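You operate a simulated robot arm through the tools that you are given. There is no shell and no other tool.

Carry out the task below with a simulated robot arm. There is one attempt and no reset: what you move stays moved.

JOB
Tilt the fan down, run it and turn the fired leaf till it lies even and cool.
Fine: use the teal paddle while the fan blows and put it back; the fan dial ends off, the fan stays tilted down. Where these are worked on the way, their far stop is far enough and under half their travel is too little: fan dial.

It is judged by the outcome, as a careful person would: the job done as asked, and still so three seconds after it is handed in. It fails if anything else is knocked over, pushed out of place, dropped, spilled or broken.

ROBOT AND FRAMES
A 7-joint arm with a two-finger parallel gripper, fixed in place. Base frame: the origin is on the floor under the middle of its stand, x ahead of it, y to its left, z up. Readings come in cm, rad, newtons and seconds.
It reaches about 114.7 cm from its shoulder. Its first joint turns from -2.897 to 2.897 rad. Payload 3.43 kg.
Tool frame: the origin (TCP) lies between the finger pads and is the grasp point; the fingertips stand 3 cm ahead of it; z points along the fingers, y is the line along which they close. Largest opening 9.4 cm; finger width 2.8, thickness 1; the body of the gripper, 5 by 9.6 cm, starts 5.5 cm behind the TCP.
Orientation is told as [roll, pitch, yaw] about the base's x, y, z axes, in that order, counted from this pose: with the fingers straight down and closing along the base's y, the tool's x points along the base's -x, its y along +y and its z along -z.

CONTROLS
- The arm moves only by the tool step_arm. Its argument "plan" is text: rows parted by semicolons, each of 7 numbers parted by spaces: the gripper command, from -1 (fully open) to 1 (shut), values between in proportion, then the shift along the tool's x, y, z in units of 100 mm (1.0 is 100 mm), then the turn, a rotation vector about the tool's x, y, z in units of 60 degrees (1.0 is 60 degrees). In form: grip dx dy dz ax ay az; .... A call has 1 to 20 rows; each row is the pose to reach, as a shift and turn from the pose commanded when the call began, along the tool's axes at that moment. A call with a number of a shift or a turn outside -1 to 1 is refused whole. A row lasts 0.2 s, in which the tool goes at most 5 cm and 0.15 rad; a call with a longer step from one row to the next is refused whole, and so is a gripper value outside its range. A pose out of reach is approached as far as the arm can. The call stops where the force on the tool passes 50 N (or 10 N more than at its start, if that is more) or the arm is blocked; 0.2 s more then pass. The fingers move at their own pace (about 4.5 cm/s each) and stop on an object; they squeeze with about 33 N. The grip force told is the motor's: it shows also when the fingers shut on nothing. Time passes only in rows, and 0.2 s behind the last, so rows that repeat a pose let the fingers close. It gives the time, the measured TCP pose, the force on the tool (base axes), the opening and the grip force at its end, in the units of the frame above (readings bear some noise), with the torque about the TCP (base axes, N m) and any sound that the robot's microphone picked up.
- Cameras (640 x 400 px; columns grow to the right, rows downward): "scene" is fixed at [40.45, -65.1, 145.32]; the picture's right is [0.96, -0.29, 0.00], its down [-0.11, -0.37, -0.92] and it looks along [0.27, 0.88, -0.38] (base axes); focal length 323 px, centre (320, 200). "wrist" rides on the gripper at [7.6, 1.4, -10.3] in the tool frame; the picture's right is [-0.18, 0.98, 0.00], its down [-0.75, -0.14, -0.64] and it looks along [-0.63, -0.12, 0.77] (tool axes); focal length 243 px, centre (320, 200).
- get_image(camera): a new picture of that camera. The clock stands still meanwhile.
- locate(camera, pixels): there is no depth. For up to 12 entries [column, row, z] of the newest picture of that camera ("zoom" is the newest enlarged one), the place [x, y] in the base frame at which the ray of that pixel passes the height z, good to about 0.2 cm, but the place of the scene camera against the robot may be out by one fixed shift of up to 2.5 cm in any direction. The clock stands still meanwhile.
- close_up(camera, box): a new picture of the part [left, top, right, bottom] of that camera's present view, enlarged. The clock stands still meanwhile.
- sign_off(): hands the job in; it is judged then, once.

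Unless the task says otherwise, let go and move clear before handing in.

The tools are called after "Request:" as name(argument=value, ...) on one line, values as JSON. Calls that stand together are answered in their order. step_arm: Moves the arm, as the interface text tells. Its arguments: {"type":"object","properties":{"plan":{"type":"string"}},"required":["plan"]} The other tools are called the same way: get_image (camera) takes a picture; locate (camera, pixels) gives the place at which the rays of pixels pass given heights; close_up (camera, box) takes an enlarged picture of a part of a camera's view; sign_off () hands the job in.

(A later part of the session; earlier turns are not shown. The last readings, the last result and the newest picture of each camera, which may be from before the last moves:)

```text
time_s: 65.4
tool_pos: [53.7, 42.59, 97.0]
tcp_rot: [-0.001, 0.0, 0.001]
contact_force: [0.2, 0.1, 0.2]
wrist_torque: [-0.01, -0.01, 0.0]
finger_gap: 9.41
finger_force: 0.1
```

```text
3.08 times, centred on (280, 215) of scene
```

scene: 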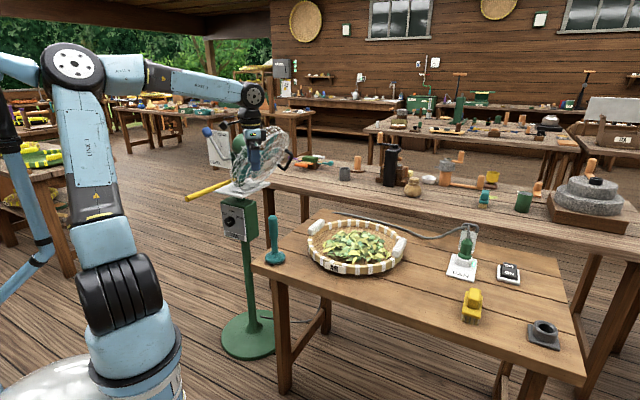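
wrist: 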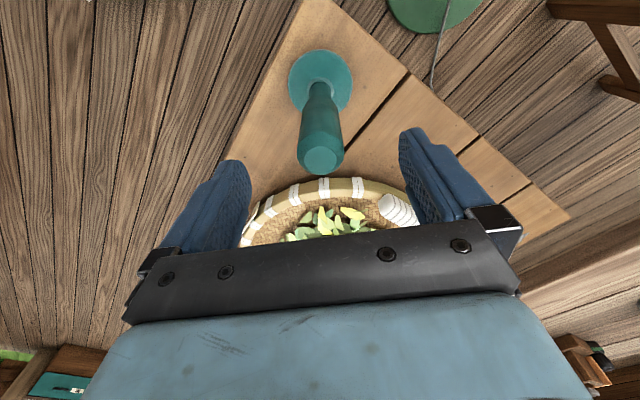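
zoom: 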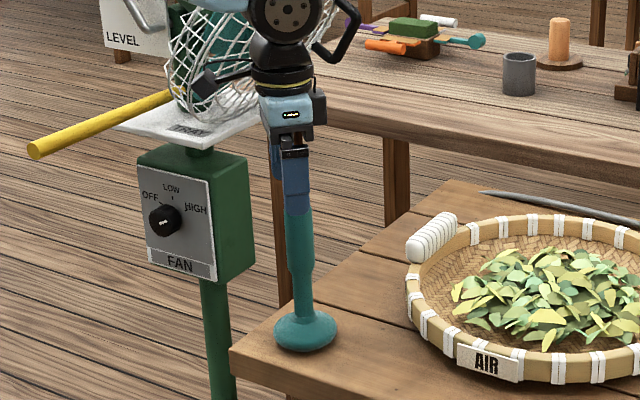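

The top of the handle is at z≈94. I'll descend to TCP z≈89.8 and close on the handle.

Request:
step_arm(plan="-1 0 0 0.2 0 0 0; -1 0 0 0.4 0 0 0; -1 0 0 0.6 0 0 0; -1 0 0 0.72 0 0 0; -1 0 0 0.72 0 0 0; 0 0 0 0.72 0 0 0; 1 0 0 0.72 0 0 0; 1 0 0 0.72 0 0 0; 1 0 0 0.72 0 0 0; 1 0 0 0.72 0 0 0; 1 0 0 0.72 0 0 0")

Request:
close_up(camera="scene", box=[220, 150, 340, 280])

```text
time_s: 67.8
tool_pos: [53.65, 42.54, 89.75]
tcp_rot: [-0.001, 0.001, 0.001]
contact_force: [-1.2, -1.5, -0.4]
wrist_torque: [-0.14, 0.02, -0.05]
finger_gap: 3.66
finger_force: 33.2
```

```text
3.08 times, centred on (280, 215) of scene
```

zoom: 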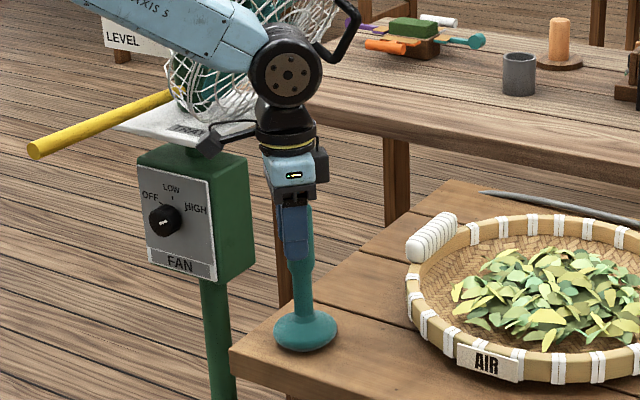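

The handle is gripped (gap 3.66 cm) at TCP (53.65,42.54,89.75), which I'll remember for putting it back. Lifting now.

Request:
step_arm(plan="1 0 0 -0.2 0 0 0; 1 0 0 -0.45 0 0 0; 1 0 0 -0.7 0 0 0; 1 0 0 -1 0 0 0; 1 0 0 -1 0 0 0")

Request:
get_image(camera="wrist")

Request:
close_up(camera="scene", box=[240, 130, 440, 290])

```text
time_s: 69.0
tool_pos: [53.43, 42.69, 99.97]
tcp_rot: [-0.001, 0.001, 0.0]
contact_force: [-0.6, 0.4, -4.0]
wrist_torque: [0.04, 0.01, -0.01]
finger_gap: 3.64
finger_force: 33.8
```

```text
taken
```

wrist: 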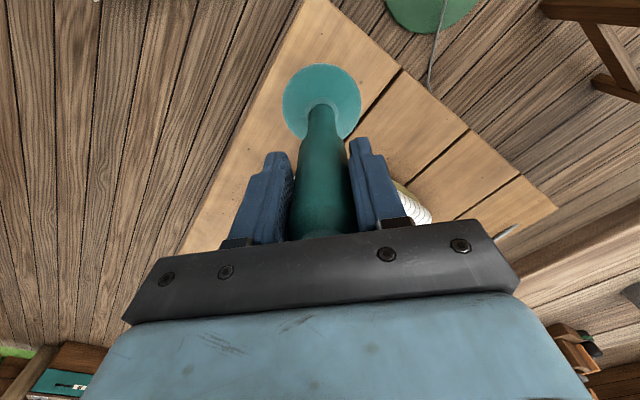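

```text
2.50 times, centred on (340, 210) of scene
```

zoom: 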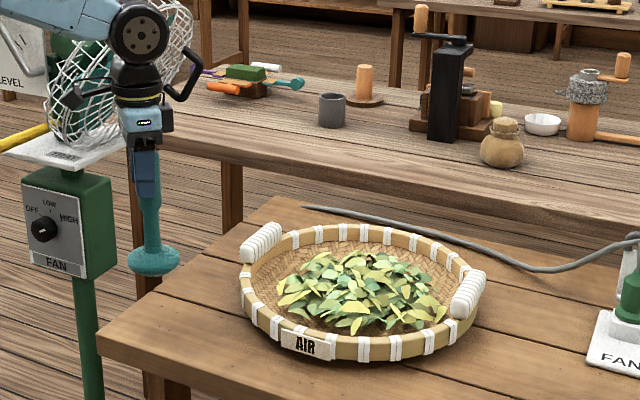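

Lifted cleanly. Carrying it over the tray at a safe height.

Request:
step_arm(plan="1 -0.25 -0.02 -0.1 0 0 0; 1 -0.5 -0.04 -0.2 0 0 0; 1 -0.75 -0.06 -0.2 0 0 0; 1 -1 -0.08 -0.2 0 0 0; 1 -1 -0.08 -0.2 0 0 0")

Request:
step_arm(plan="1 -0.25 -0.02 0 0 0 0; 1 -0.5 -0.03 0 0 0 0; 1 -0.75 -0.05 0 0 0 0; 1 -1 -0.07 0 0 0 0; 1 -1 -0.07 0 0 0 0")

Request:
get_image(camera="wrist")

Request:
get_image(camera="scene")

```text
time_s: 70.2
tool_pos: [63.58, 41.8, 101.78]
tcp_rot: [0.0, -0.002, 0.0]
contact_force: [0.4, 0.8, -3.0]
wrist_torque: [-0.03, 0.04, 0.01]
finger_gap: 3.65
finger_force: 32.9
```

```text
time_s: 71.4
tool_pos: [73.72, 41.14, 101.96]
tcp_rot: [-0.001, 0.001, 0.0]
contact_force: [-0.3, -0.1, -3.5]
wrist_torque: [0.03, 0.05, 0.04]
finger_gap: 3.65
finger_force: 33.0
```

```text
taken
```

wrist: 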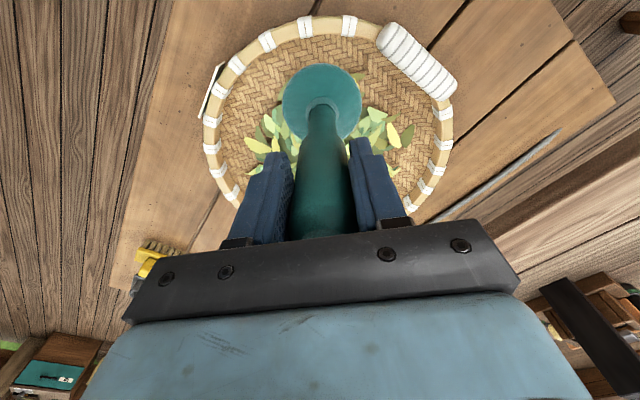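

```text
taken
```

scene: 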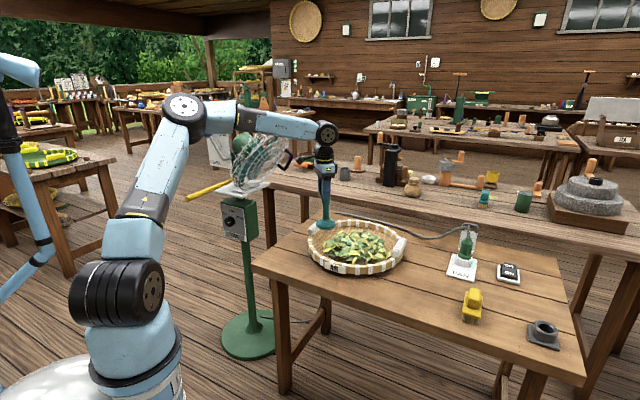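

Paddle is over the tray's near half. I'll refine the tray's centre from this view.

Request:
locate(camera="wrist", pixels=[[203, 130, 81], [453, 130, 81], [325, 17, 81], [222, 130, 78], [435, 130, 78], [325, 40, 78], [415, 60, 84], [265, 130, 78], [405, 130, 78]])

Request:
close_up(camera="scene", box=[285, 170, 425, 285])

```text
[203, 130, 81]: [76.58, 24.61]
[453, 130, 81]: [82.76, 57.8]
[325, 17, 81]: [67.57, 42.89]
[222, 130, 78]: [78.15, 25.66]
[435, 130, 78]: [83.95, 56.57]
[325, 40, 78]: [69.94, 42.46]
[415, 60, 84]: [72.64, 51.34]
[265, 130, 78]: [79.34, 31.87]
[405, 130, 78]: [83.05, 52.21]
```

```text
3.48 times, centred on (355, 228) of scene
```

zoom: 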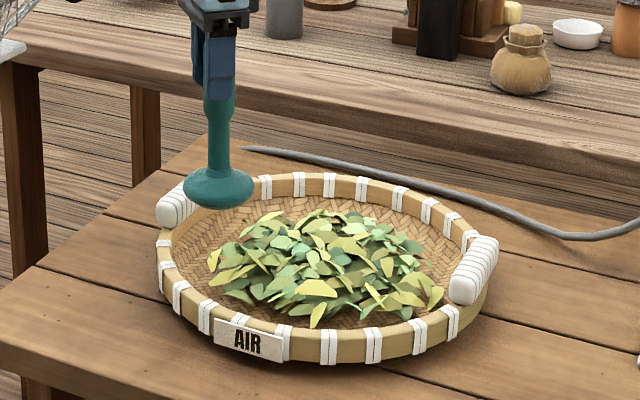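

The tray's centre is about (83,41) with the leaf pile about 10 cm in radius. I'll go over the centre and lower the paddle into the leaves gently.

Request:
step_arm(plan="1 -0.25 0 0 0 0 0; 1 -0.5 0 0 0 0 0; 1 -0.75 0 0 0 0 0; 1 -0.92 -0.01 0 0 0 0; 1 -0.92 -0.01 0.2 0 0 0; 1 -0.92 -0.01 0.4 0 0 0; 1 -0.92 -0.01 0.6 0 0 0; 1 -0.92 -0.01 0.8 0 0 0; 1 -0.92 -0.01 0.88 0 0 0; 1 -0.92 -0.01 0.88 0 0 0")

Request:
close_up(camera="scene", box=[285, 170, 425, 285])

Request:
get_image(camera="wrist")

```text
time_s: 73.6
tool_pos: [82.74, 41.06, 92.87]
tcp_rot: [-0.001, 0.001, -0.002]
contact_force: [-0.1, -0.1, -2.8]
wrist_torque: [0.0, 0.01, -0.01]
finger_gap: 3.65
finger_force: 32.9
```

```text
3.48 times, centred on (355, 228) of scene
```

zoom: 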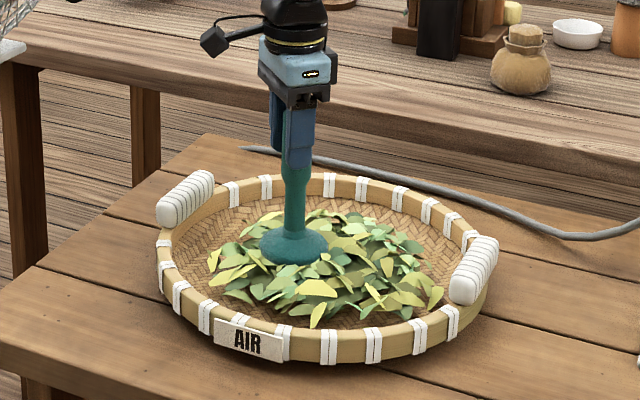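

```text
taken
```

wrist: 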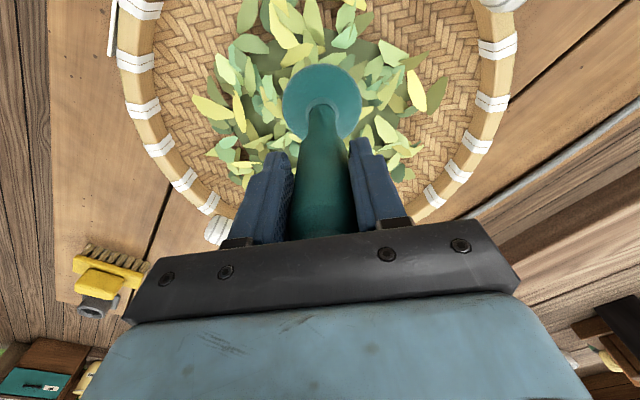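

I'll re-measure the tray's rim from this closer view to centre the stirring well.

Request:
locate(camera="wrist", pixels=[[118, 62, 81], [514, 62, 81], [125, 105, 81], [505, 105, 81], [160, 175, 81], [455, 185, 81], [150, 60, 77.5], [487, 60, 77.5], [192, 100, 78], [448, 95, 78], [320, 105, 79]])

```text
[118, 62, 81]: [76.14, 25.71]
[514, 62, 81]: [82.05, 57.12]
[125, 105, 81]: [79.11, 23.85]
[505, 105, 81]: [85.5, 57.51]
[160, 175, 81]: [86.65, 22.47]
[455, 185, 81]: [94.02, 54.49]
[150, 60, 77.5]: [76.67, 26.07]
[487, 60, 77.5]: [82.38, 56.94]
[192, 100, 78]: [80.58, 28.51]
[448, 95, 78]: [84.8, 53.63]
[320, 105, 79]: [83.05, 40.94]
```

The tray's centre is (85.5,40) with an outer radius of 17.5 cm. I'll lower the paddle about 0.8 cm and stir in a slow outward spiral.

Request:
step_arm(plan="1 0.039 -0.09 0.03 0 0 0; 1 0.043 -0.191 0.06 0 0 0; 1 0.013 -0.294 0.08 0 0 0; 1 -0.05 -0.386 0.08 0 0 0; 1 -0.142 -0.456 0.08 0 0 0; 1 -0.256 -0.495 0.08 0 0 0; 1 -0.381 -0.497 0.08 0 0 0; 1 -0.505 -0.458 0.08 0 0 0; 1 -0.614 -0.38 0.08 0 0 0; 1 -0.696 -0.267 0.08 0 0 0; 1 -0.74 -0.13 0.08 0 0 0; 1 -0.74 0.018 0.08 0 0 0; 1 -0.691 0.164 0.08 0 0 0; 1 -0.597 0.29 0.08 0 0 0; 1 -0.464 0.384 0.08 0 0 0; 1 -0.304 0.433 0.08 0 0 0; 1 -0.132 0.43 0.08 0 0 0; 1 0.034 0.372 0.08 0 0 0; 1 0.179 0.262 0.08 0 0 0; 1 0.284 0.109 0.08 0 0 0")

Request:
close_up(camera="scene", box=[285, 170, 425, 285])

Request:
get_image(camera="wrist")

```text
time_s: 77.8
tool_pos: [80.04, 42.13, 92.0]
tcp_rot: [-0.002, 0.001, -0.001]
contact_force: [-0.9, 0.6, -4.0]
wrist_torque: [0.01, 0.04, -0.03]
finger_gap: 3.66
finger_force: 32.7
```

```text
3.48 times, centred on (355, 228) of scene
```

zoom: 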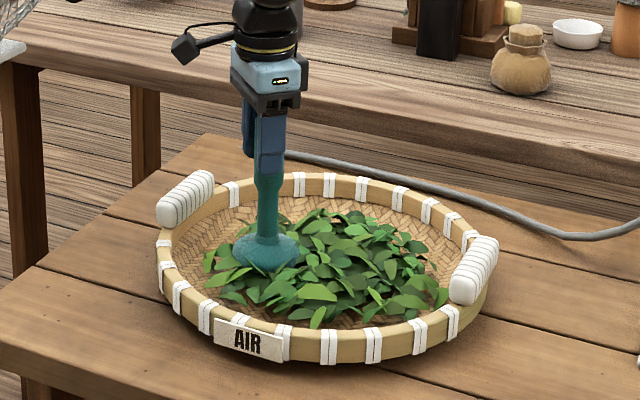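

```text
taken
```

wrist: 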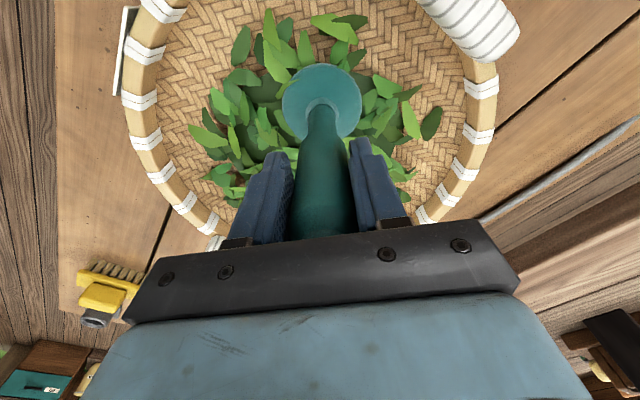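

The leaves have turned from mottled yellow to an even green. I'll look closer to judge whether any patches remain.

Request:
close_up(camera="scene", box=[325, 215, 400, 275])

Request:
close_up(camera="wrist", box=[130, 0, 500, 230])

```text
6.67 times, centred on (362, 245) of scene
```

zoom: 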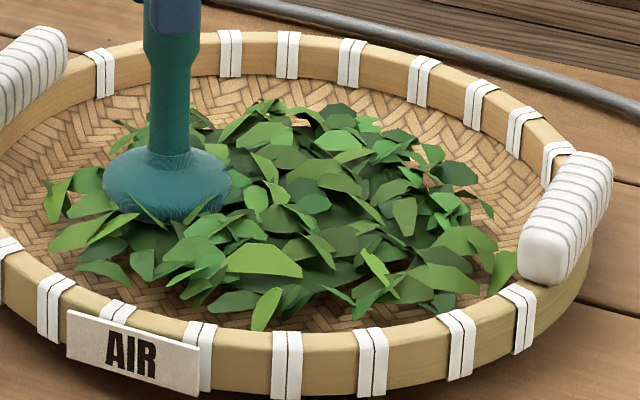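

```text
1.73 times, centred on (315, 115) of wrist
```

zoom: 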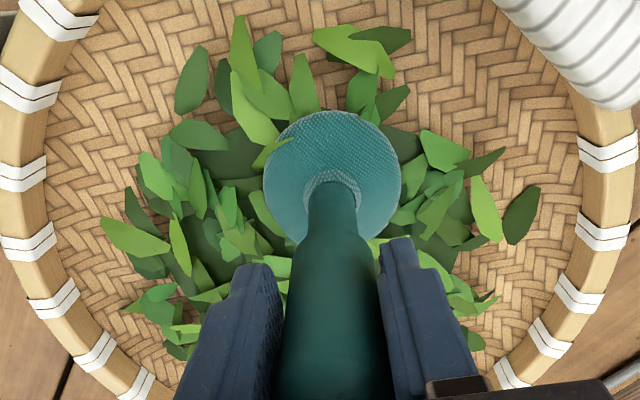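

The leaves look uniformly green. I'll make one more slow round to make sure it is finished, then compare colours.

Request:
step_arm(plan="1 -0.111 0.139 0 0 0 0; 1 -0.257 0.232 0 0 0 0; 1 -0.417 0.27 0 0 0 0; 1 -0.571 0.256 0 0 0 0; 1 -0.707 0.207 0 0 0 0; 1 -0.829 0.137 0 0 0 0; 1 -0.923 0.032 0 0 0 0; 1 -0.981 -0.097 0 0 0 0; 1 -0.995 -0.237 0 0 0 0; 1 -0.966 -0.374 0 0 0 0; 1 -0.896 -0.496 0 0 0 0; 1 -0.791 -0.59 0 0 0 0; 1 -0.663 -0.648 0 0 0 0; 1 -0.523 -0.662 0 0 0 0; 1 -0.385 -0.633 0 0 0 0; 1 -0.263 -0.563 0 0 0 0; 1 -0.169 -0.458 0 0 0 0; 1 -0.111 -0.33 0 0 0 0; 1 -0.097 -0.19 0 0 0 0; 1 -0.126 -0.052 0 0 0 0")

Request:
close_up(camera="scene", box=[325, 215, 400, 275])

Request:
close_up(camera="scene", box=[170, 90, 430, 290])

```text
time_s: 82.0
tool_pos: [81.25, 41.6, 92.09]
tcp_rot: [0.0, 0.001, -0.001]
contact_force: [0.6, 0.0, -3.8]
wrist_torque: [-0.03, 0.04, -0.02]
finger_gap: 3.64
finger_force: 33.4
```

```text
6.67 times, centred on (362, 245) of scene
```

zoom: 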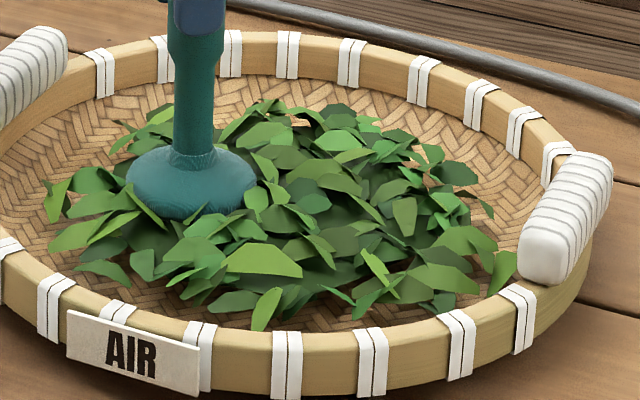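

```text
2.00 times, centred on (300, 190) of scene
```

zoom: 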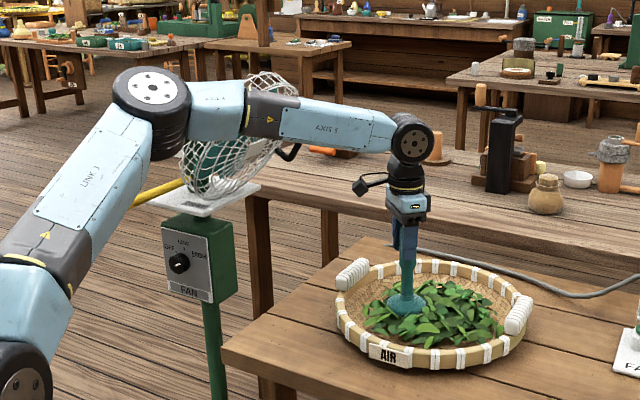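

The colour didn't change in the second round, so the leaf is even and cool. I'll lift the paddle out and carry it back.

Request:
step_arm(plan="1 0 0 -0.2 0 0 0; 1 0 0 -0.4 0 0 0; 1 0 0 -0.7 0 0 0; 1 0 0 -1 0 0 0; 1 0 0 -1 0 0 0")

Request:
step_arm(plan="1 0.25 0 0 0 0 0; 1 0.5 0 0 0 0 0; 1 0.75 0 0 0 0 0; 1 1 0 0 0 0 0; 1 1 0 0 0 0 0")

Request:
step_arm(plan="1 0.25 0 0 0 0 0; 1 0.5 0 0 0 0 0; 1 0.75 0 0 0 0 0; 1 1 0 0 0 0 0; 1 1 0 0 0 0 0")

```text
time_s: 83.2
tool_pos: [81.2, 41.7, 101.89]
tcp_rot: [-0.001, 0.001, 0.0]
contact_force: [-0.4, -1.0, -2.8]
wrist_torque: [-0.02, 0.0, 0.0]
finger_gap: 3.65
finger_force: 33.2
```

```text
time_s: 84.4
tool_pos: [71.15, 41.78, 102.03]
tcp_rot: [-0.001, 0.0, -0.001]
contact_force: [0.3, 0.1, -3.1]
wrist_torque: [0.0, 0.04, 0.01]
finger_gap: 3.65
finger_force: 32.8
```

```text
time_s: 85.6
tool_pos: [61.29, 41.58, 102.21]
tcp_rot: [0.0, 0.001, 0.0]
contact_force: [0.1, 0.5, -3.5]
wrist_torque: [-0.01, 0.06, 0.0]
finger_gap: 3.66
finger_force: 33.1
```

Now over to the original spot and part-way down.

Request:
step_arm(plan="1 0.25 0.03 0 0 0 0; 1 0.5 0.06 0 0 0 0; 1 0.764 0.096 0 0 0 0; 1 0.764 0.096 0.2 0 0 0; 1 0.764 0.096 0.4 0 0 0; 1 0.764 0.096 0.6 0 0 0; 1 0.764 0.096 0.8 0 0 0; 1 0.764 0.096 0.95 0 0 0; 1 0.764 0.096 0.95 0 0 0; 1 0.764 0.096 0.95 0 0 0")

Request:
close_up(camera="scene", box=[220, 150, 340, 280])

```text
time_s: 87.8
tool_pos: [53.51, 42.71, 92.64]
tcp_rot: [0.0, 0.001, 0.001]
contact_force: [-0.5, 0.2, -3.6]
wrist_torque: [0.0, 0.03, -0.01]
finger_gap: 3.62
finger_force: 33.5
```

```text
3.08 times, centred on (280, 215) of scene
```

zoom: 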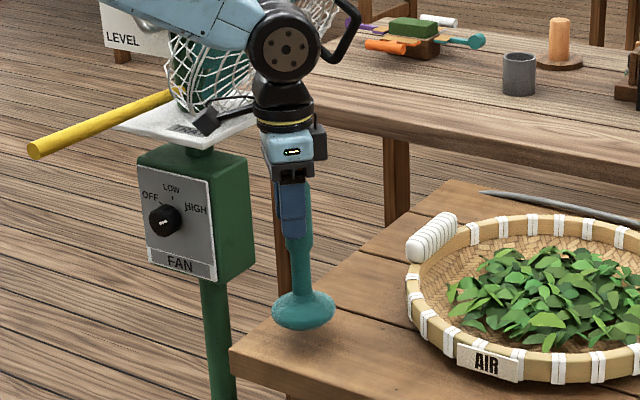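

Just 3 cm above its place. Lowering slowly.

Request:
step_arm(plan="1 -0.01 -0.01 0.08 0 0 0; 1 -0.014 -0.017 0.15 0 0 0; 1 -0.014 -0.017 0.21 0 0 0; 1 -0.014 -0.017 0.25 0 0 0; 1 -0.014 -0.017 0.28 0 0 0; 1 -0.014 -0.017 0.28 0 0 0; 1 -0.014 -0.017 0.28 0 0 0")

Request:
close_up(camera="scene", box=[220, 150, 340, 280])

```text
time_s: 89.4
tool_pos: [53.76, 42.24, 89.82]
tcp_rot: [0.001, -0.001, -0.001]
contact_force: [0.0, -0.7, -3.6]
wrist_torque: [0.01, 0.04, 0.01]
finger_gap: 3.65
finger_force: 33.4
```

```text
3.08 times, centred on (280, 215) of scene
```

zoom: 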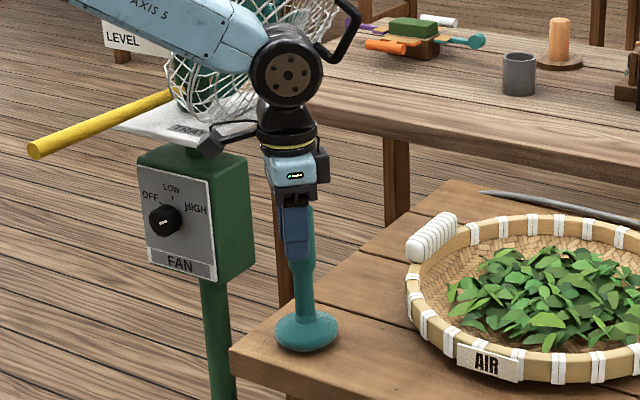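

It is still bearing the paddle's weight (−3.6 N). I'll ease down the last millimetres.

Request:
step_arm(plan="1 0.005 0.02 0 0 0 0; 1 0.008 0.025 0.005 0 0 0; 1 0.008 0.025 0.01 0 0 0; 1 0.008 0.025 0.015 0 0 0; 1 0.008 0.025 0.015 0 0 0")

```text
time_s: 90.6
tool_pos: [53.68, 42.68, 89.73]
tcp_rot: [0.0, 0.001, 0.0]
contact_force: [0.2, -1.6, 5.9]
wrist_torque: [-0.13, 0.11, -0.02]
finger_gap: 3.63
finger_force: 33.4
```

The base now rests on the table (+6 N) at its original spot. Releasing and rising.

Request:
step_arm(plan="0.4 0 0 -0.005 0 0 0; 0 0 0 -0.01 0 0 0; -0.5 0 0 -0.01 0 0 0; -1 0 0 -0.01 0 0 0; -1 0 0 -0.01 0 0 0; -1 0 0 -0.01 0 0 0; -1 0 0 -0.2 0 0 0; -1 0 0 -0.5 0 0 0; -1 0 0 -0.8 0 0 0; -1 0 0 -1 0 0 0; -1 0 0 -1 0 0 0")

Request:
get_image(camera="wrist")

Request:
close_up(camera="scene", box=[220, 150, 340, 280])

```text
time_s: 93.0
tool_pos: [53.5, 42.66, 99.66]
tcp_rot: [-0.001, 0.0, 0.001]
contact_force: [0.2, -0.5, 0.0]
wrist_torque: [0.02, 0.01, -0.02]
finger_gap: 9.41
finger_force: 0.1
```

```text
taken
```

wrist: 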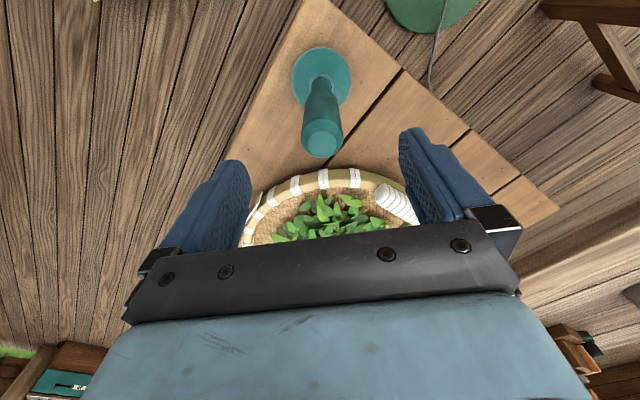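

```text
3.08 times, centred on (280, 215) of scene
```

zoom: 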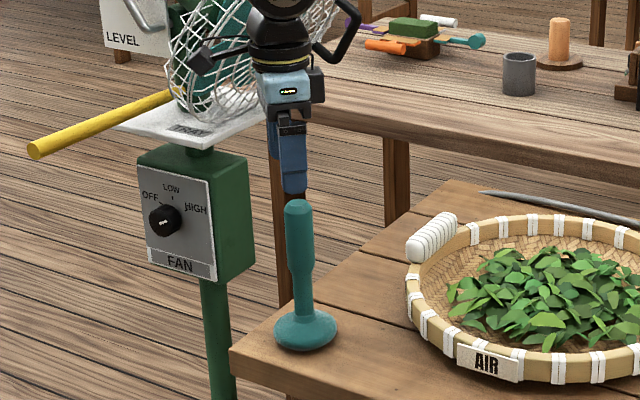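

The paddle stands back at its place. I'll retrace toward the dial, first up and away from the fan cage.

Request:
step_arm(plan="1 0.05 0.03 -0.3 0 0 0; 1 0.2 0.1 -0.6 0 0 0; 1 0.35 0.15 -0.8 0 0 0; 1 0.5 0.2 -1 0 0 0; 1 0.5 0.2 -1 0 0 0")

Request:
step_arm(plan="1 0.2 0.05 -0.3 0 0 0; 1 0.4 0.1 -0.6 0 0 0; 1 0.6 0.15 -0.9 0 0 0; 1 0.8 0.2 -1 0 0 0; 1 0.8 0.2 -1 0 0 0")

Request:
get_image(camera="scene")

```text
time_s: 94.2
tool_pos: [48.55, 44.58, 109.64]
tcp_rot: [0.0, 0.0, -0.002]
contact_force: [-0.1, 0.9, 0.0]
wrist_torque: [0.02, 0.02, -0.02]
finger_gap: 0.01
finger_force: 10.6
```

```text
time_s: 95.0
tool_pos: [50.27, 40.93, 118.18]
tcp_rot: [-0.02, -0.019, -0.18]
contact_force: [-0.3, -0.2, 0.3]
wrist_torque: [0.06, -0.03, -0.01]
finger_gap: 0.0
finger_force: 32.9
stopped in row 4: the arm was blocked; the commanded pose is now the measured one
```

```text
taken
```

scene: 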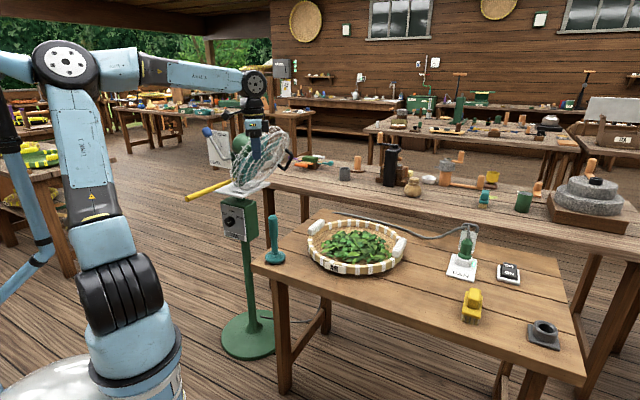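

Retracting at this height folds the elbow into the pole's boom again. I'll climb first, which extends the arm, then go across higher.

Request:
step_arm(plan="1 -0.06 0.04 -0.25 -0.005 0.005 -0.05; 1 -0.12 0.09 -0.5 -0.01 0.01 -0.1; 1 -0.18 0.134 -0.75 -0.019 0.018 -0.172; 1 -0.18 0.134 -1 -0.019 0.018 -0.172; 1 -0.18 0.134 -1 -0.019 0.018 -0.172")

Request:
step_arm(plan="1 0 0 -0.25 0 0 0; 1 0 0 -0.5 0 0 0; 1 0 0 -0.75 0 0 0; 1 0 0 -1 0 0 0; 1 0 0 -1 0 0 0")

Request:
get_image(camera="scene")

```text
time_s: 96.2
tool_pos: [51.95, 42.05, 128.14]
tcp_rot: [0.002, 0.002, 0.003]
contact_force: [0.2, -0.2, -0.4]
wrist_torque: [-0.03, 0.0, 0.01]
finger_gap: 0.01
finger_force: 33.5
```

```text
time_s: 97.4
tool_pos: [52.03, 42.04, 137.96]
tcp_rot: [0.001, 0.002, 0.004]
contact_force: [0.7, 0.3, 0.1]
wrist_torque: [0.01, 0.01, -0.01]
finger_gap: 0.02
finger_force: 32.9
```

```text
taken
```

scene: 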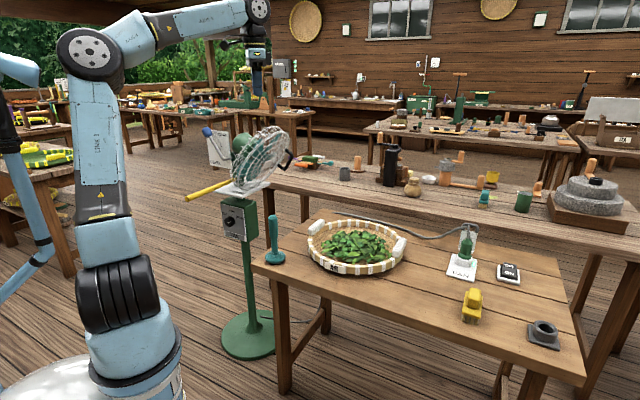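

The elbow is clear now. Going across at this height.

Request:
step_arm(plan="1 0.22 0.13 -0.03 0 0 0; 1 0.45 0.25 -0.06 0 0 0; 1 0.67 0.38 -0.1 0 0 0; 1 0.9 0.5 -0.1 0 0 0; 1 0.9 0.5 -0.1 0 0 0")

Request:
step_arm(plan="1 0.15 0.22 0 0 0 0; 1 0.3 0.45 0 0 0 0; 1 0.45 0.67 0 0 0 0; 1 0.6 0.9 0 0 0 0; 1 0.6 0.9 0 0 0 0")

Request:
get_image(camera="scene")

```text
time_s: 98.8
tool_pos: [44.9, 45.34, 140.24]
tcp_rot: [0.028, 0.018, -0.029]
contact_force: [0.0, 0.2, 0.6]
wrist_torque: [0.02, -0.07, 0.0]
finger_gap: 0.02
finger_force: 33.6
stopped in row 5: the arm was blocked; the commanded pose is now the measured one
```

```text
time_s: 100.0
tool_pos: [40.55, 53.77, 140.6]
tcp_rot: [0.036, 0.021, -0.046]
contact_force: [0.6, -0.3, -0.3]
wrist_torque: [0.01, -0.01, 0.0]
finger_gap: 0.02
finger_force: 33.1
```

```text
taken
```

scene: 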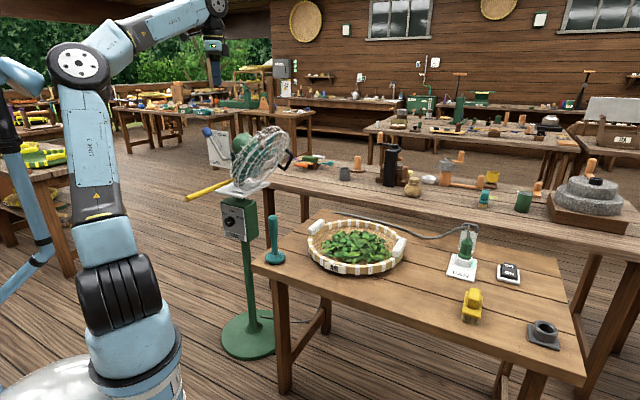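

Continuing outward over the fan's left side, with the yaw unwinding toward the dial orientation.

Request:
step_arm(plan="1 0.11 0.22 0.05 0.01 -0.005 -0.1; 1 0.22 0.44 0.1 0.02 -0.01 -0.2; 1 0.33 0.66 0.15 0.034 -0.02 -0.3; 1 0.44 0.88 0.2 0.034 -0.02 -0.4; 1 0.44 0.88 0.2 0.034 -0.02 -0.4")

```text
time_s: 101.2
tool_pos: [34.79, 63.61, 138.73]
tcp_rot: [-0.007, -0.009, 0.396]
contact_force: [0.7, -0.4, -1.0]
wrist_torque: [0.0, 0.04, 0.0]
finger_gap: 0.01
finger_force: 32.8
```

Good. On toward the left side of the fan.

Request:
step_arm(plan="1 0.04 0.23 0.15 0 0 -0.1; 1 0.08 0.46 0.3 0 0 -0.2; 1 0.12 0.7 0.45 0 0 -0.3; 1 0.153 0.93 0.6 0 0 -0.42; 1 0.153 0.93 0.6 0 0 -0.42")

Request:
get_image(camera="wrist")

```text
time_s: 102.4
tool_pos: [29.8, 71.6, 132.64]
tcp_rot: [-0.008, -0.005, 0.835]
contact_force: [0.6, -0.4, -0.2]
wrist_torque: [0.02, 0.04, 0.03]
finger_gap: 0.0
finger_force: 32.6
```

```text
taken
```

wrist: 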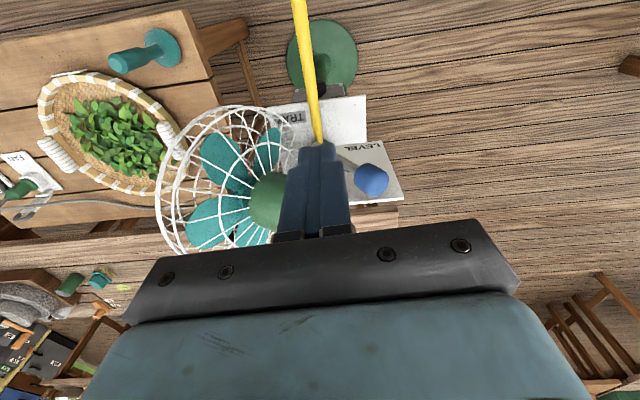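

Next, out to the left of the lever and then down as before.

Request:
step_arm(plan="1 -0.07 0.23 0.05 0.004 0.003 0; 1 -0.14 0.46 0.15 0.008 0.005 0; 1 -0.21 0.7 0.3 0.008 0.005 0; 1 -0.28 0.927 0.5 0.008 0.005 0; 1 -0.28 0.927 0.5 0.008 0.005 0")

Request:
step_arm(plan="1 0.15 0.15 0.2 0 0 0; 1 0.3 0.25 0.4 0 0 0; 1 0.4 0.35 0.6 0 0 0; 1 0.4 0.35 0.8 0 0 0; 1 0.4 0.35 1 0 0 0; 1 0.4 0.35 1 0 0 0")

```text
time_s: 103.6
tool_pos: [24.77, 79.8, 127.44]
tcp_rot: [-0.018, 0.0, 0.836]
contact_force: [0.9, 0.0, -0.2]
wrist_torque: [0.0, -0.03, -0.04]
finger_gap: 0.02
finger_force: 32.7
```

```text
time_s: 105.0
tool_pos: [19.71, 79.15, 117.4]
tcp_rot: [-0.018, 0.0, 0.835]
contact_force: [-0.4, 0.8, 0.0]
wrist_torque: [-0.01, 0.01, 0.0]
finger_gap: 0.0
finger_force: 33.1
```

Descending again on the outer side.

Request:
step_arm(plan="1 0 0.03 0.3 -0.01 0 -0.005; 1 0 0.07 0.6 -0.017 0 -0.01; 1 0 0.1 1 -0.017 0 -0.01; 1 0 0.1 1 -0.017 0 -0.01")

Request:
step_arm(plan="1 0 0 0.3 0 0 0; 1 0 0 0.6 0 0 0; 1 0 0 1 0 0 0; 1 0 0 1 0 0 0")

Request:
get_image(camera="wrist")

```text
time_s: 106.0
tool_pos: [19.07, 79.49, 107.4]
tcp_rot: [0.0, 0.0, 0.844]
contact_force: [1.0, 0.1, -0.3]
wrist_torque: [0.01, 0.01, 0.0]
finger_gap: 0.0
finger_force: 33.0
```

```text
time_s: 107.0
tool_pos: [18.9, 79.64, 97.39]
tcp_rot: [0.0, 0.001, 0.845]
contact_force: [0.0, -0.3, 0.5]
wrist_torque: [0.01, 0.0, 0.01]
finger_gap: 0.0
finger_force: 33.0
```

```text
taken
```

wrist: 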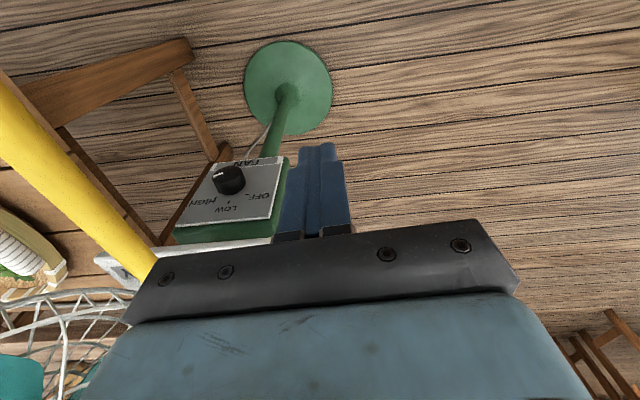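

The pointer still reads HIGH here. This time I'll come in directly at the upper angle so I can turn the knob back the other way.

Request:
step_arm(plan="-1 -0.05 -0.122 0.143 0.083 -0.067 -0.014; -1 -0.1 -0.244 0.285 0.167 -0.133 -0.028; -1 -0.15 -0.366 0.428 0.25 -0.2 -0.042; -1 -0.2 -0.487 0.571 0.333 -0.267 -0.056; -1 -0.25 -0.609 0.714 0.416 -0.334 -0.07; -1 -0.3 -0.731 0.856 0.5 -0.4 -0.085; -1 -0.35 -0.853 0.999 0.583 -0.467 -0.099; -1 -0.35 -0.853 0.999 0.583 -0.467 -0.099")

Request:
get_image(camera="wrist")

Request:
close_up(camera="scene", box=[120, 140, 310, 270])

```text
time_s: 109.0
tool_pos: [33.19, 75.98, 87.81]
tcp_rot: [-0.653, -0.419, 1.034]
contact_force: [1.2, 4.4, -8.7]
wrist_torque: [-0.11, 0.12, 0.05]
finger_gap: 9.02
finger_force: 0.0
stopped in row 8: the arm was blocked; the commanded pose is now the measured one
```

```text
taken
```

wrist: 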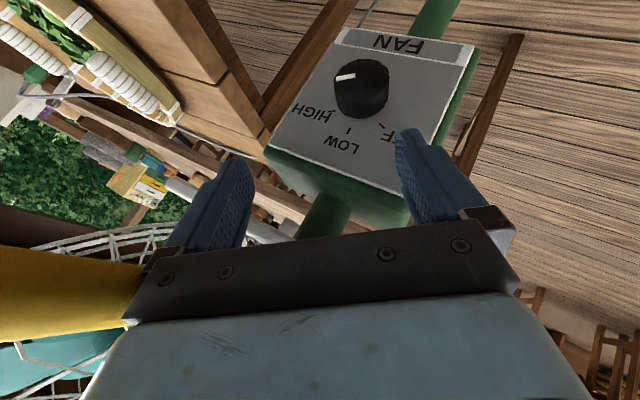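

```text
3.08 times, centred on (215, 205) of scene
```

zoom: 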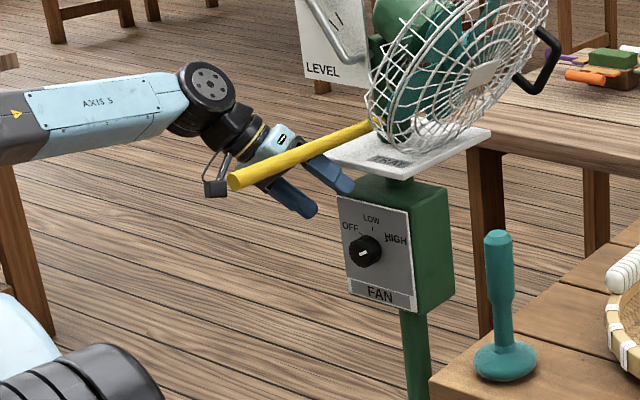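

A finger grazes the underside of the yellow bar (gap 9.02, −8.7 N), but the bar hasn't moved (tip still at scene (186,199)). I'll move down-left, directly away from it.

Request:
step_arm(plan="-1 0 0.08 0 0 0 0; -1 0 0.16 0 0 0 0; -1 0 0.25 0 0 0 0; -1 0 0.25 0 0 0 0")

Request:
get_image(camera="wrist")

Request:
close_up(camera="scene", box=[120, 140, 310, 270])

```text
time_s: 110.0
tool_pos: [31.36, 77.51, 86.93]
tcp_rot: [-0.648, -0.424, 1.035]
contact_force: [-0.2, 1.6, -0.4]
wrist_torque: [-0.02, 0.0, 0.01]
finger_gap: 9.4
finger_force: 0.1
```

```text
taken
```

wrist: 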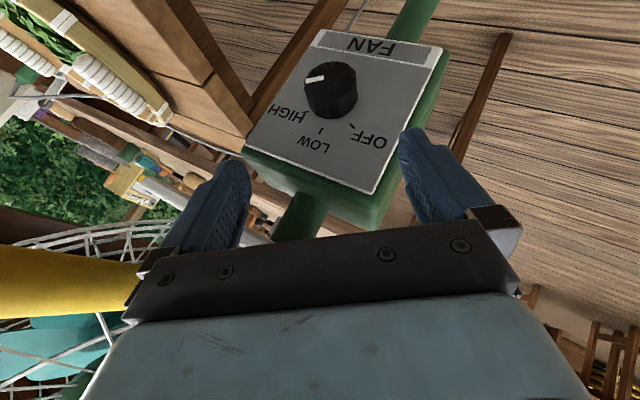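

```text
3.08 times, centred on (215, 205) of scene
```

zoom: 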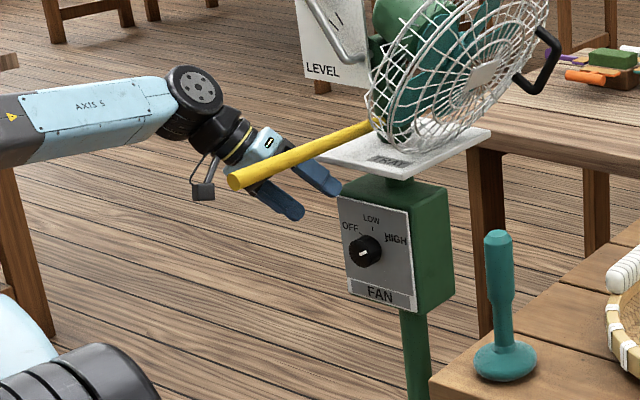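

Clear of the bar now. I'll shift a little further down-left and begin the advance along the tool, stopping midway to check.

Request:
step_arm(plan="-1 0.06 0.07 0 0 -0.012 -0.016; -1 0.12 0.14 0.05 0.001 -0.024 -0.033; -1 0.173 0.14 0.15 0.003 -0.036 -0.049; -1 0.173 0.13 0.28 0.003 -0.036 -0.049; -1 0.173 0.123 0.42 0.003 -0.036 -0.049; -1 0.173 0.123 0.55 0.003 -0.036 -0.049; -1 0.173 0.123 0.55 0.003 -0.036 -0.049")

Request:
get_image(camera="wrist")

Request:
close_up(camera="scene", box=[120, 140, 310, 270])

```text
time_s: 111.6
tool_pos: [33.01, 76.66, 81.5]
tcp_rot: [-0.689, -0.422, 1.115]
contact_force: [0.4, -0.2, -0.1]
wrist_torque: [-0.01, 0.01, -0.01]
finger_gap: 9.41
finger_force: 0.2
```

```text
taken
```

wrist: 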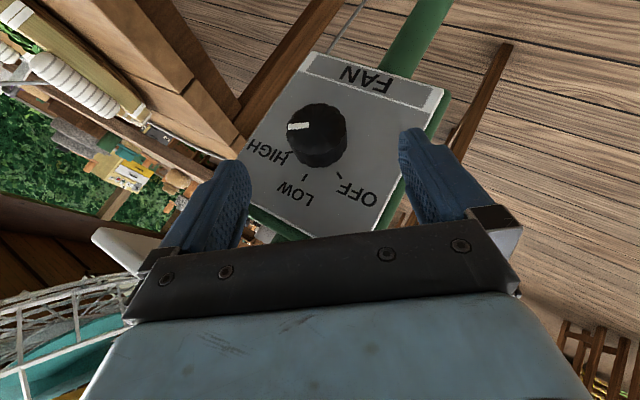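

```text
3.08 times, centred on (215, 205) of scene
```

zoom: 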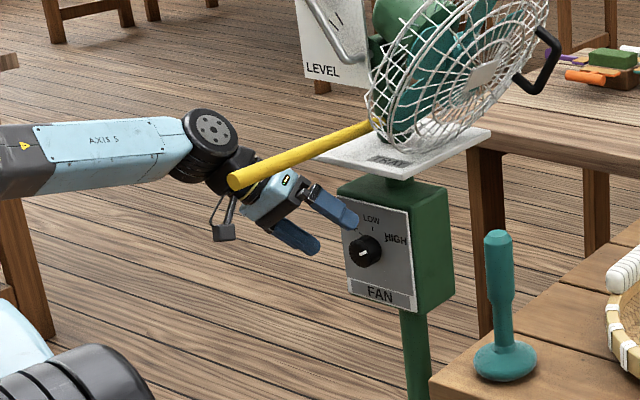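

Well centred: the knob at (317,135) is between the fingers. Advancing the last 5 cm.

Request:
step_arm(plan="-1 -0.005 -0.01 0.13 0 0 0; -1 -0.01 -0.02 0.27 0 0 0; -1 -0.02 -0.03 0.4 0 0 0; -1 -0.02 -0.03 0.49 0 0 0; -1 -0.02 -0.03 0.49 0 0 0")

Request:
get_image(camera="wrist")

Request:
close_up(camera="scene", box=[120, 140, 310, 270])

```text
time_s: 112.8
tool_pos: [35.65, 76.84, 78.56]
tcp_rot: [-0.695, -0.426, 1.125]
contact_force: [1.2, 0.2, 0.0]
wrist_torque: [0.02, 0.04, 0.01]
finger_gap: 9.42
finger_force: 0.0
```

```text
taken
```

wrist: 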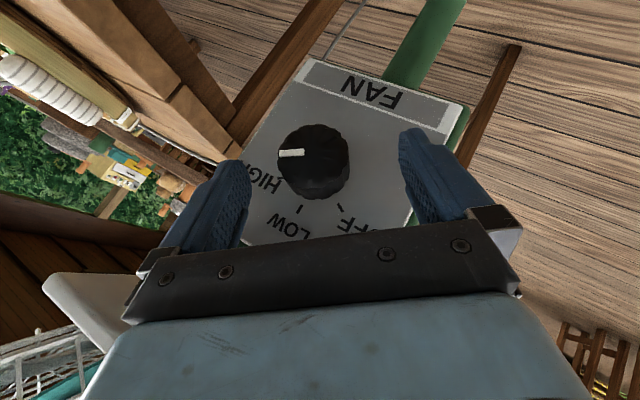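

```text
3.08 times, centred on (215, 205) of scene
```

zoom: 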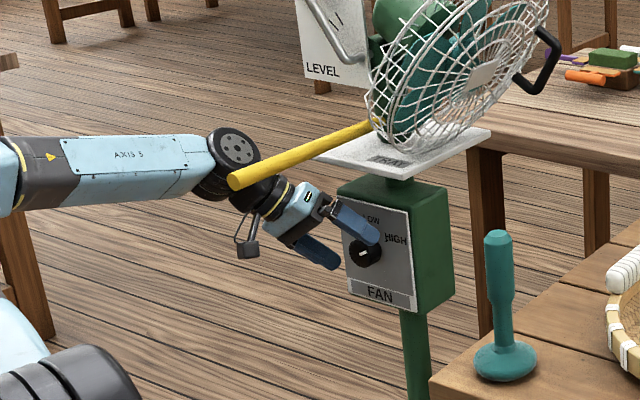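

About 1 cm short and half a centimetre off centre; correcting that before closing.

Request:
step_arm(plan="-1 -0.008 -0.022 0.05 0 0 0; -1 -0.017 -0.045 0.105 0 0 0; -1 -0.017 -0.045 0.105 0 0 0")

Request:
get_image(camera="wrist")

```text
time_s: 113.6
tool_pos: [36.77, 76.79, 78.11]
tcp_rot: [-0.694, -0.426, 1.126]
contact_force: [-0.5, 1.2, -0.2]
wrist_torque: [-0.01, -0.04, 0.0]
finger_gap: 9.4
finger_force: 0.1
```

```text
taken
```

wrist: 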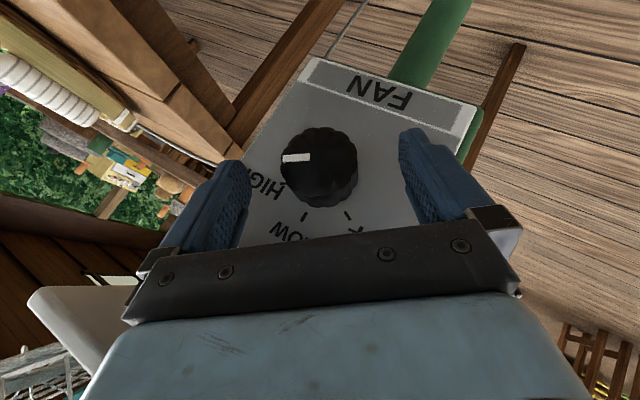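

Now closing and turning the knob back counter-clockwise, HIGH toward OFF.

Request:
step_arm(plan="0 0 0 0 0 0 0; 1 0 0 0 0 0 0; 1 0 0 0 0 0 0; 1 0 0 0 0 0 0; 1 0 0 0 0 0 0; 1 0.001 0.025 0 0.101 -0.001 -0.062; 1 0.003 0.049 0.004 0.203 -0.002 -0.124; 1 0.006 0.073 0.009 0.304 -0.003 -0.185; 1 0.012 0.096 0.017 0.406 -0.004 -0.247; 1 0.018 0.117 0.028 0.507 -0.005 -0.309; 1 0.026 0.137 0.041 0.608 -0.006 -0.371; 1 0.035 0.155 0.055 0.71 -0.007 -0.432; 1 0.045 0.17 0.072 0.811 -0.008 -0.494; 1 0.045 0.17 0.072 0.811 -0.008 -0.494")

Request:
get_image(camera="wrist")

Request:
close_up(camera="scene", box=[120, 140, 310, 270])

```text
time_s: 116.6
tool_pos: [36.05, 77.45, 76.44]
tcp_rot: [-1.608, 0.032, 1.34]
contact_force: [11.6, -0.3, 0.3]
wrist_torque: [0.16, -0.14, -0.2]
finger_gap: 4.53
finger_force: 44.9
```

```text
taken
```

wrist: 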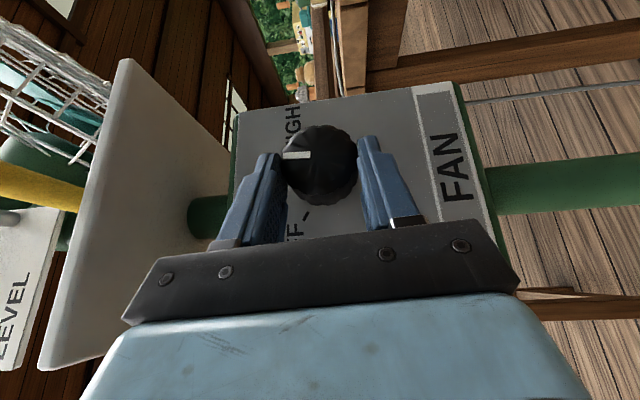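

```text
3.08 times, centred on (215, 205) of scene
```

zoom: 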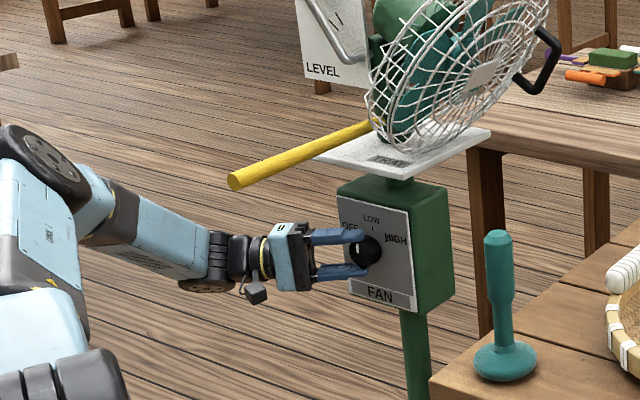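

The pointer is at LOW. I'll open, swing up around the knob and regrip for the last part to OFF.

Request:
step_arm(plan="-1 0 0 0 0 0 0; -1 0 0 0 0 0 0; -1 0 0 0 0 0 0; -1 0.001 -0.025 0.002 -0.101 0.001 0.062; -1 0.003 -0.049 0.007 -0.203 0.002 0.124; -1 0.008 -0.072 0.014 -0.304 0.003 0.185; -1 0.013 -0.094 0.024 -0.406 0.004 0.247; -1 0.02 -0.115 0.036 -0.507 0.005 0.309; -1 0.029 -0.133 0.05 -0.608 0.006 0.371; -1 0.038 -0.15 0.065 -0.71 0.007 0.432; -1 0.049 -0.164 0.083 -0.811 0.008 0.494; -1 0.049 -0.164 0.083 -0.811 0.008 0.494")

Request:
get_image(camera="wrist")

Request:
close_up(camera="scene", box=[120, 140, 310, 270])

```text
time_s: 119.2
tool_pos: [36.81, 76.78, 78.15]
tcp_rot: [-0.693, -0.427, 1.125]
contact_force: [-0.7, -0.2, 0.5]
wrist_torque: [0.02, -0.01, 0.0]
finger_gap: 9.42
finger_force: 0.0
```

```text
taken
```

wrist: 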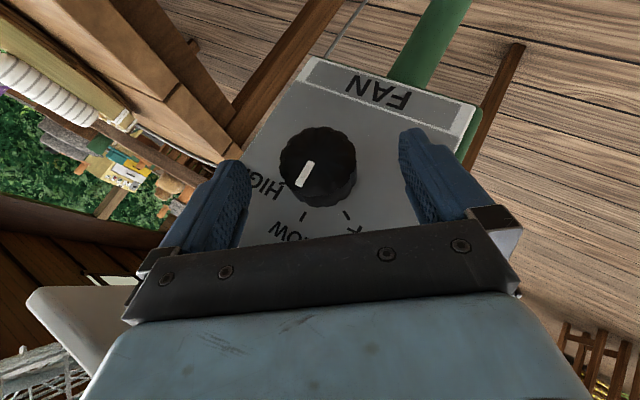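

```text
3.08 times, centred on (215, 205) of scene
```

zoom: 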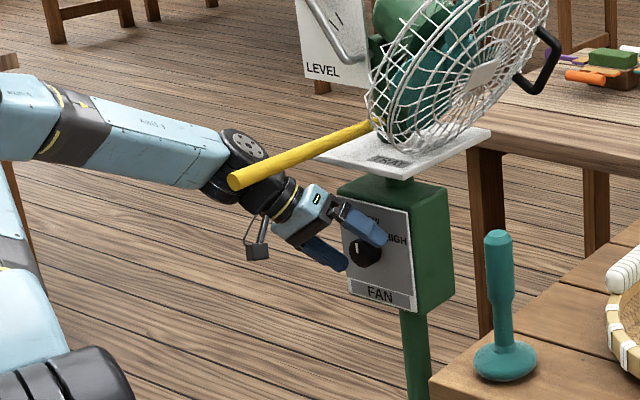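

Regripping and turning the rest of the way to OFF.

Request:
step_arm(plan="0 0 0 0 0 0 0; 1 0 0 0 0 0 0; 1 0 0 0 0 0 0; 1 0 0 0 0 0 0; 1 0 0 0 0 0 0; 1 0.001 0.025 0 0.101 -0.001 -0.062; 1 0.003 0.049 0.004 0.203 -0.002 -0.124; 1 0.006 0.073 0.009 0.304 -0.003 -0.185; 1 0.012 0.096 0.017 0.406 -0.004 -0.247; 1 0.018 0.117 0.028 0.507 -0.005 -0.309; 1 0.026 0.137 0.041 0.608 -0.006 -0.371; 1 0.035 0.155 0.055 0.71 -0.007 -0.432; 1 0.045 0.17 0.072 0.811 -0.008 -0.494; 1 0.051 0.178 0.081 0.854 -0.008 -0.52; 1 0.051 0.178 0.081 0.854 -0.008 -0.52")

Request:
get_image(camera="wrist")

Request:
close_up(camera="scene", box=[170, 150, 310, 260])

```text
time_s: 122.4
tool_pos: [36.2, 77.34, 76.29]
tcp_rot: [-1.65, 0.06, 1.337]
contact_force: [13.3, -0.7, 5.1]
wrist_torque: [0.28, -0.45, -0.41]
finger_gap: 4.56
finger_force: 44.7
```

```text
taken
```

wrist: 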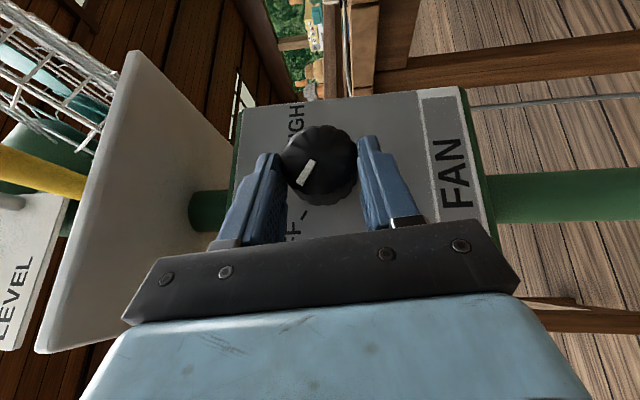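

```text
3.64 times, centred on (240, 205) of scene
```

zoom: 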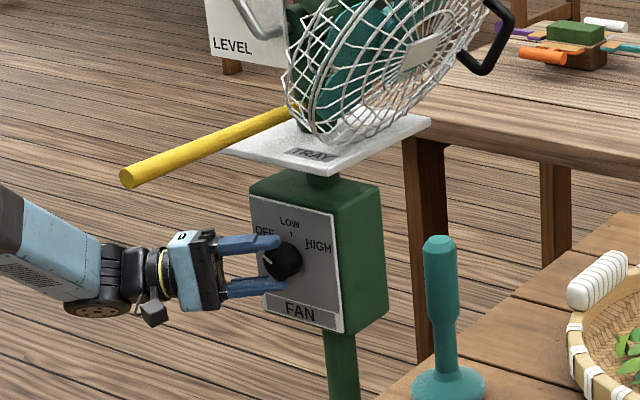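

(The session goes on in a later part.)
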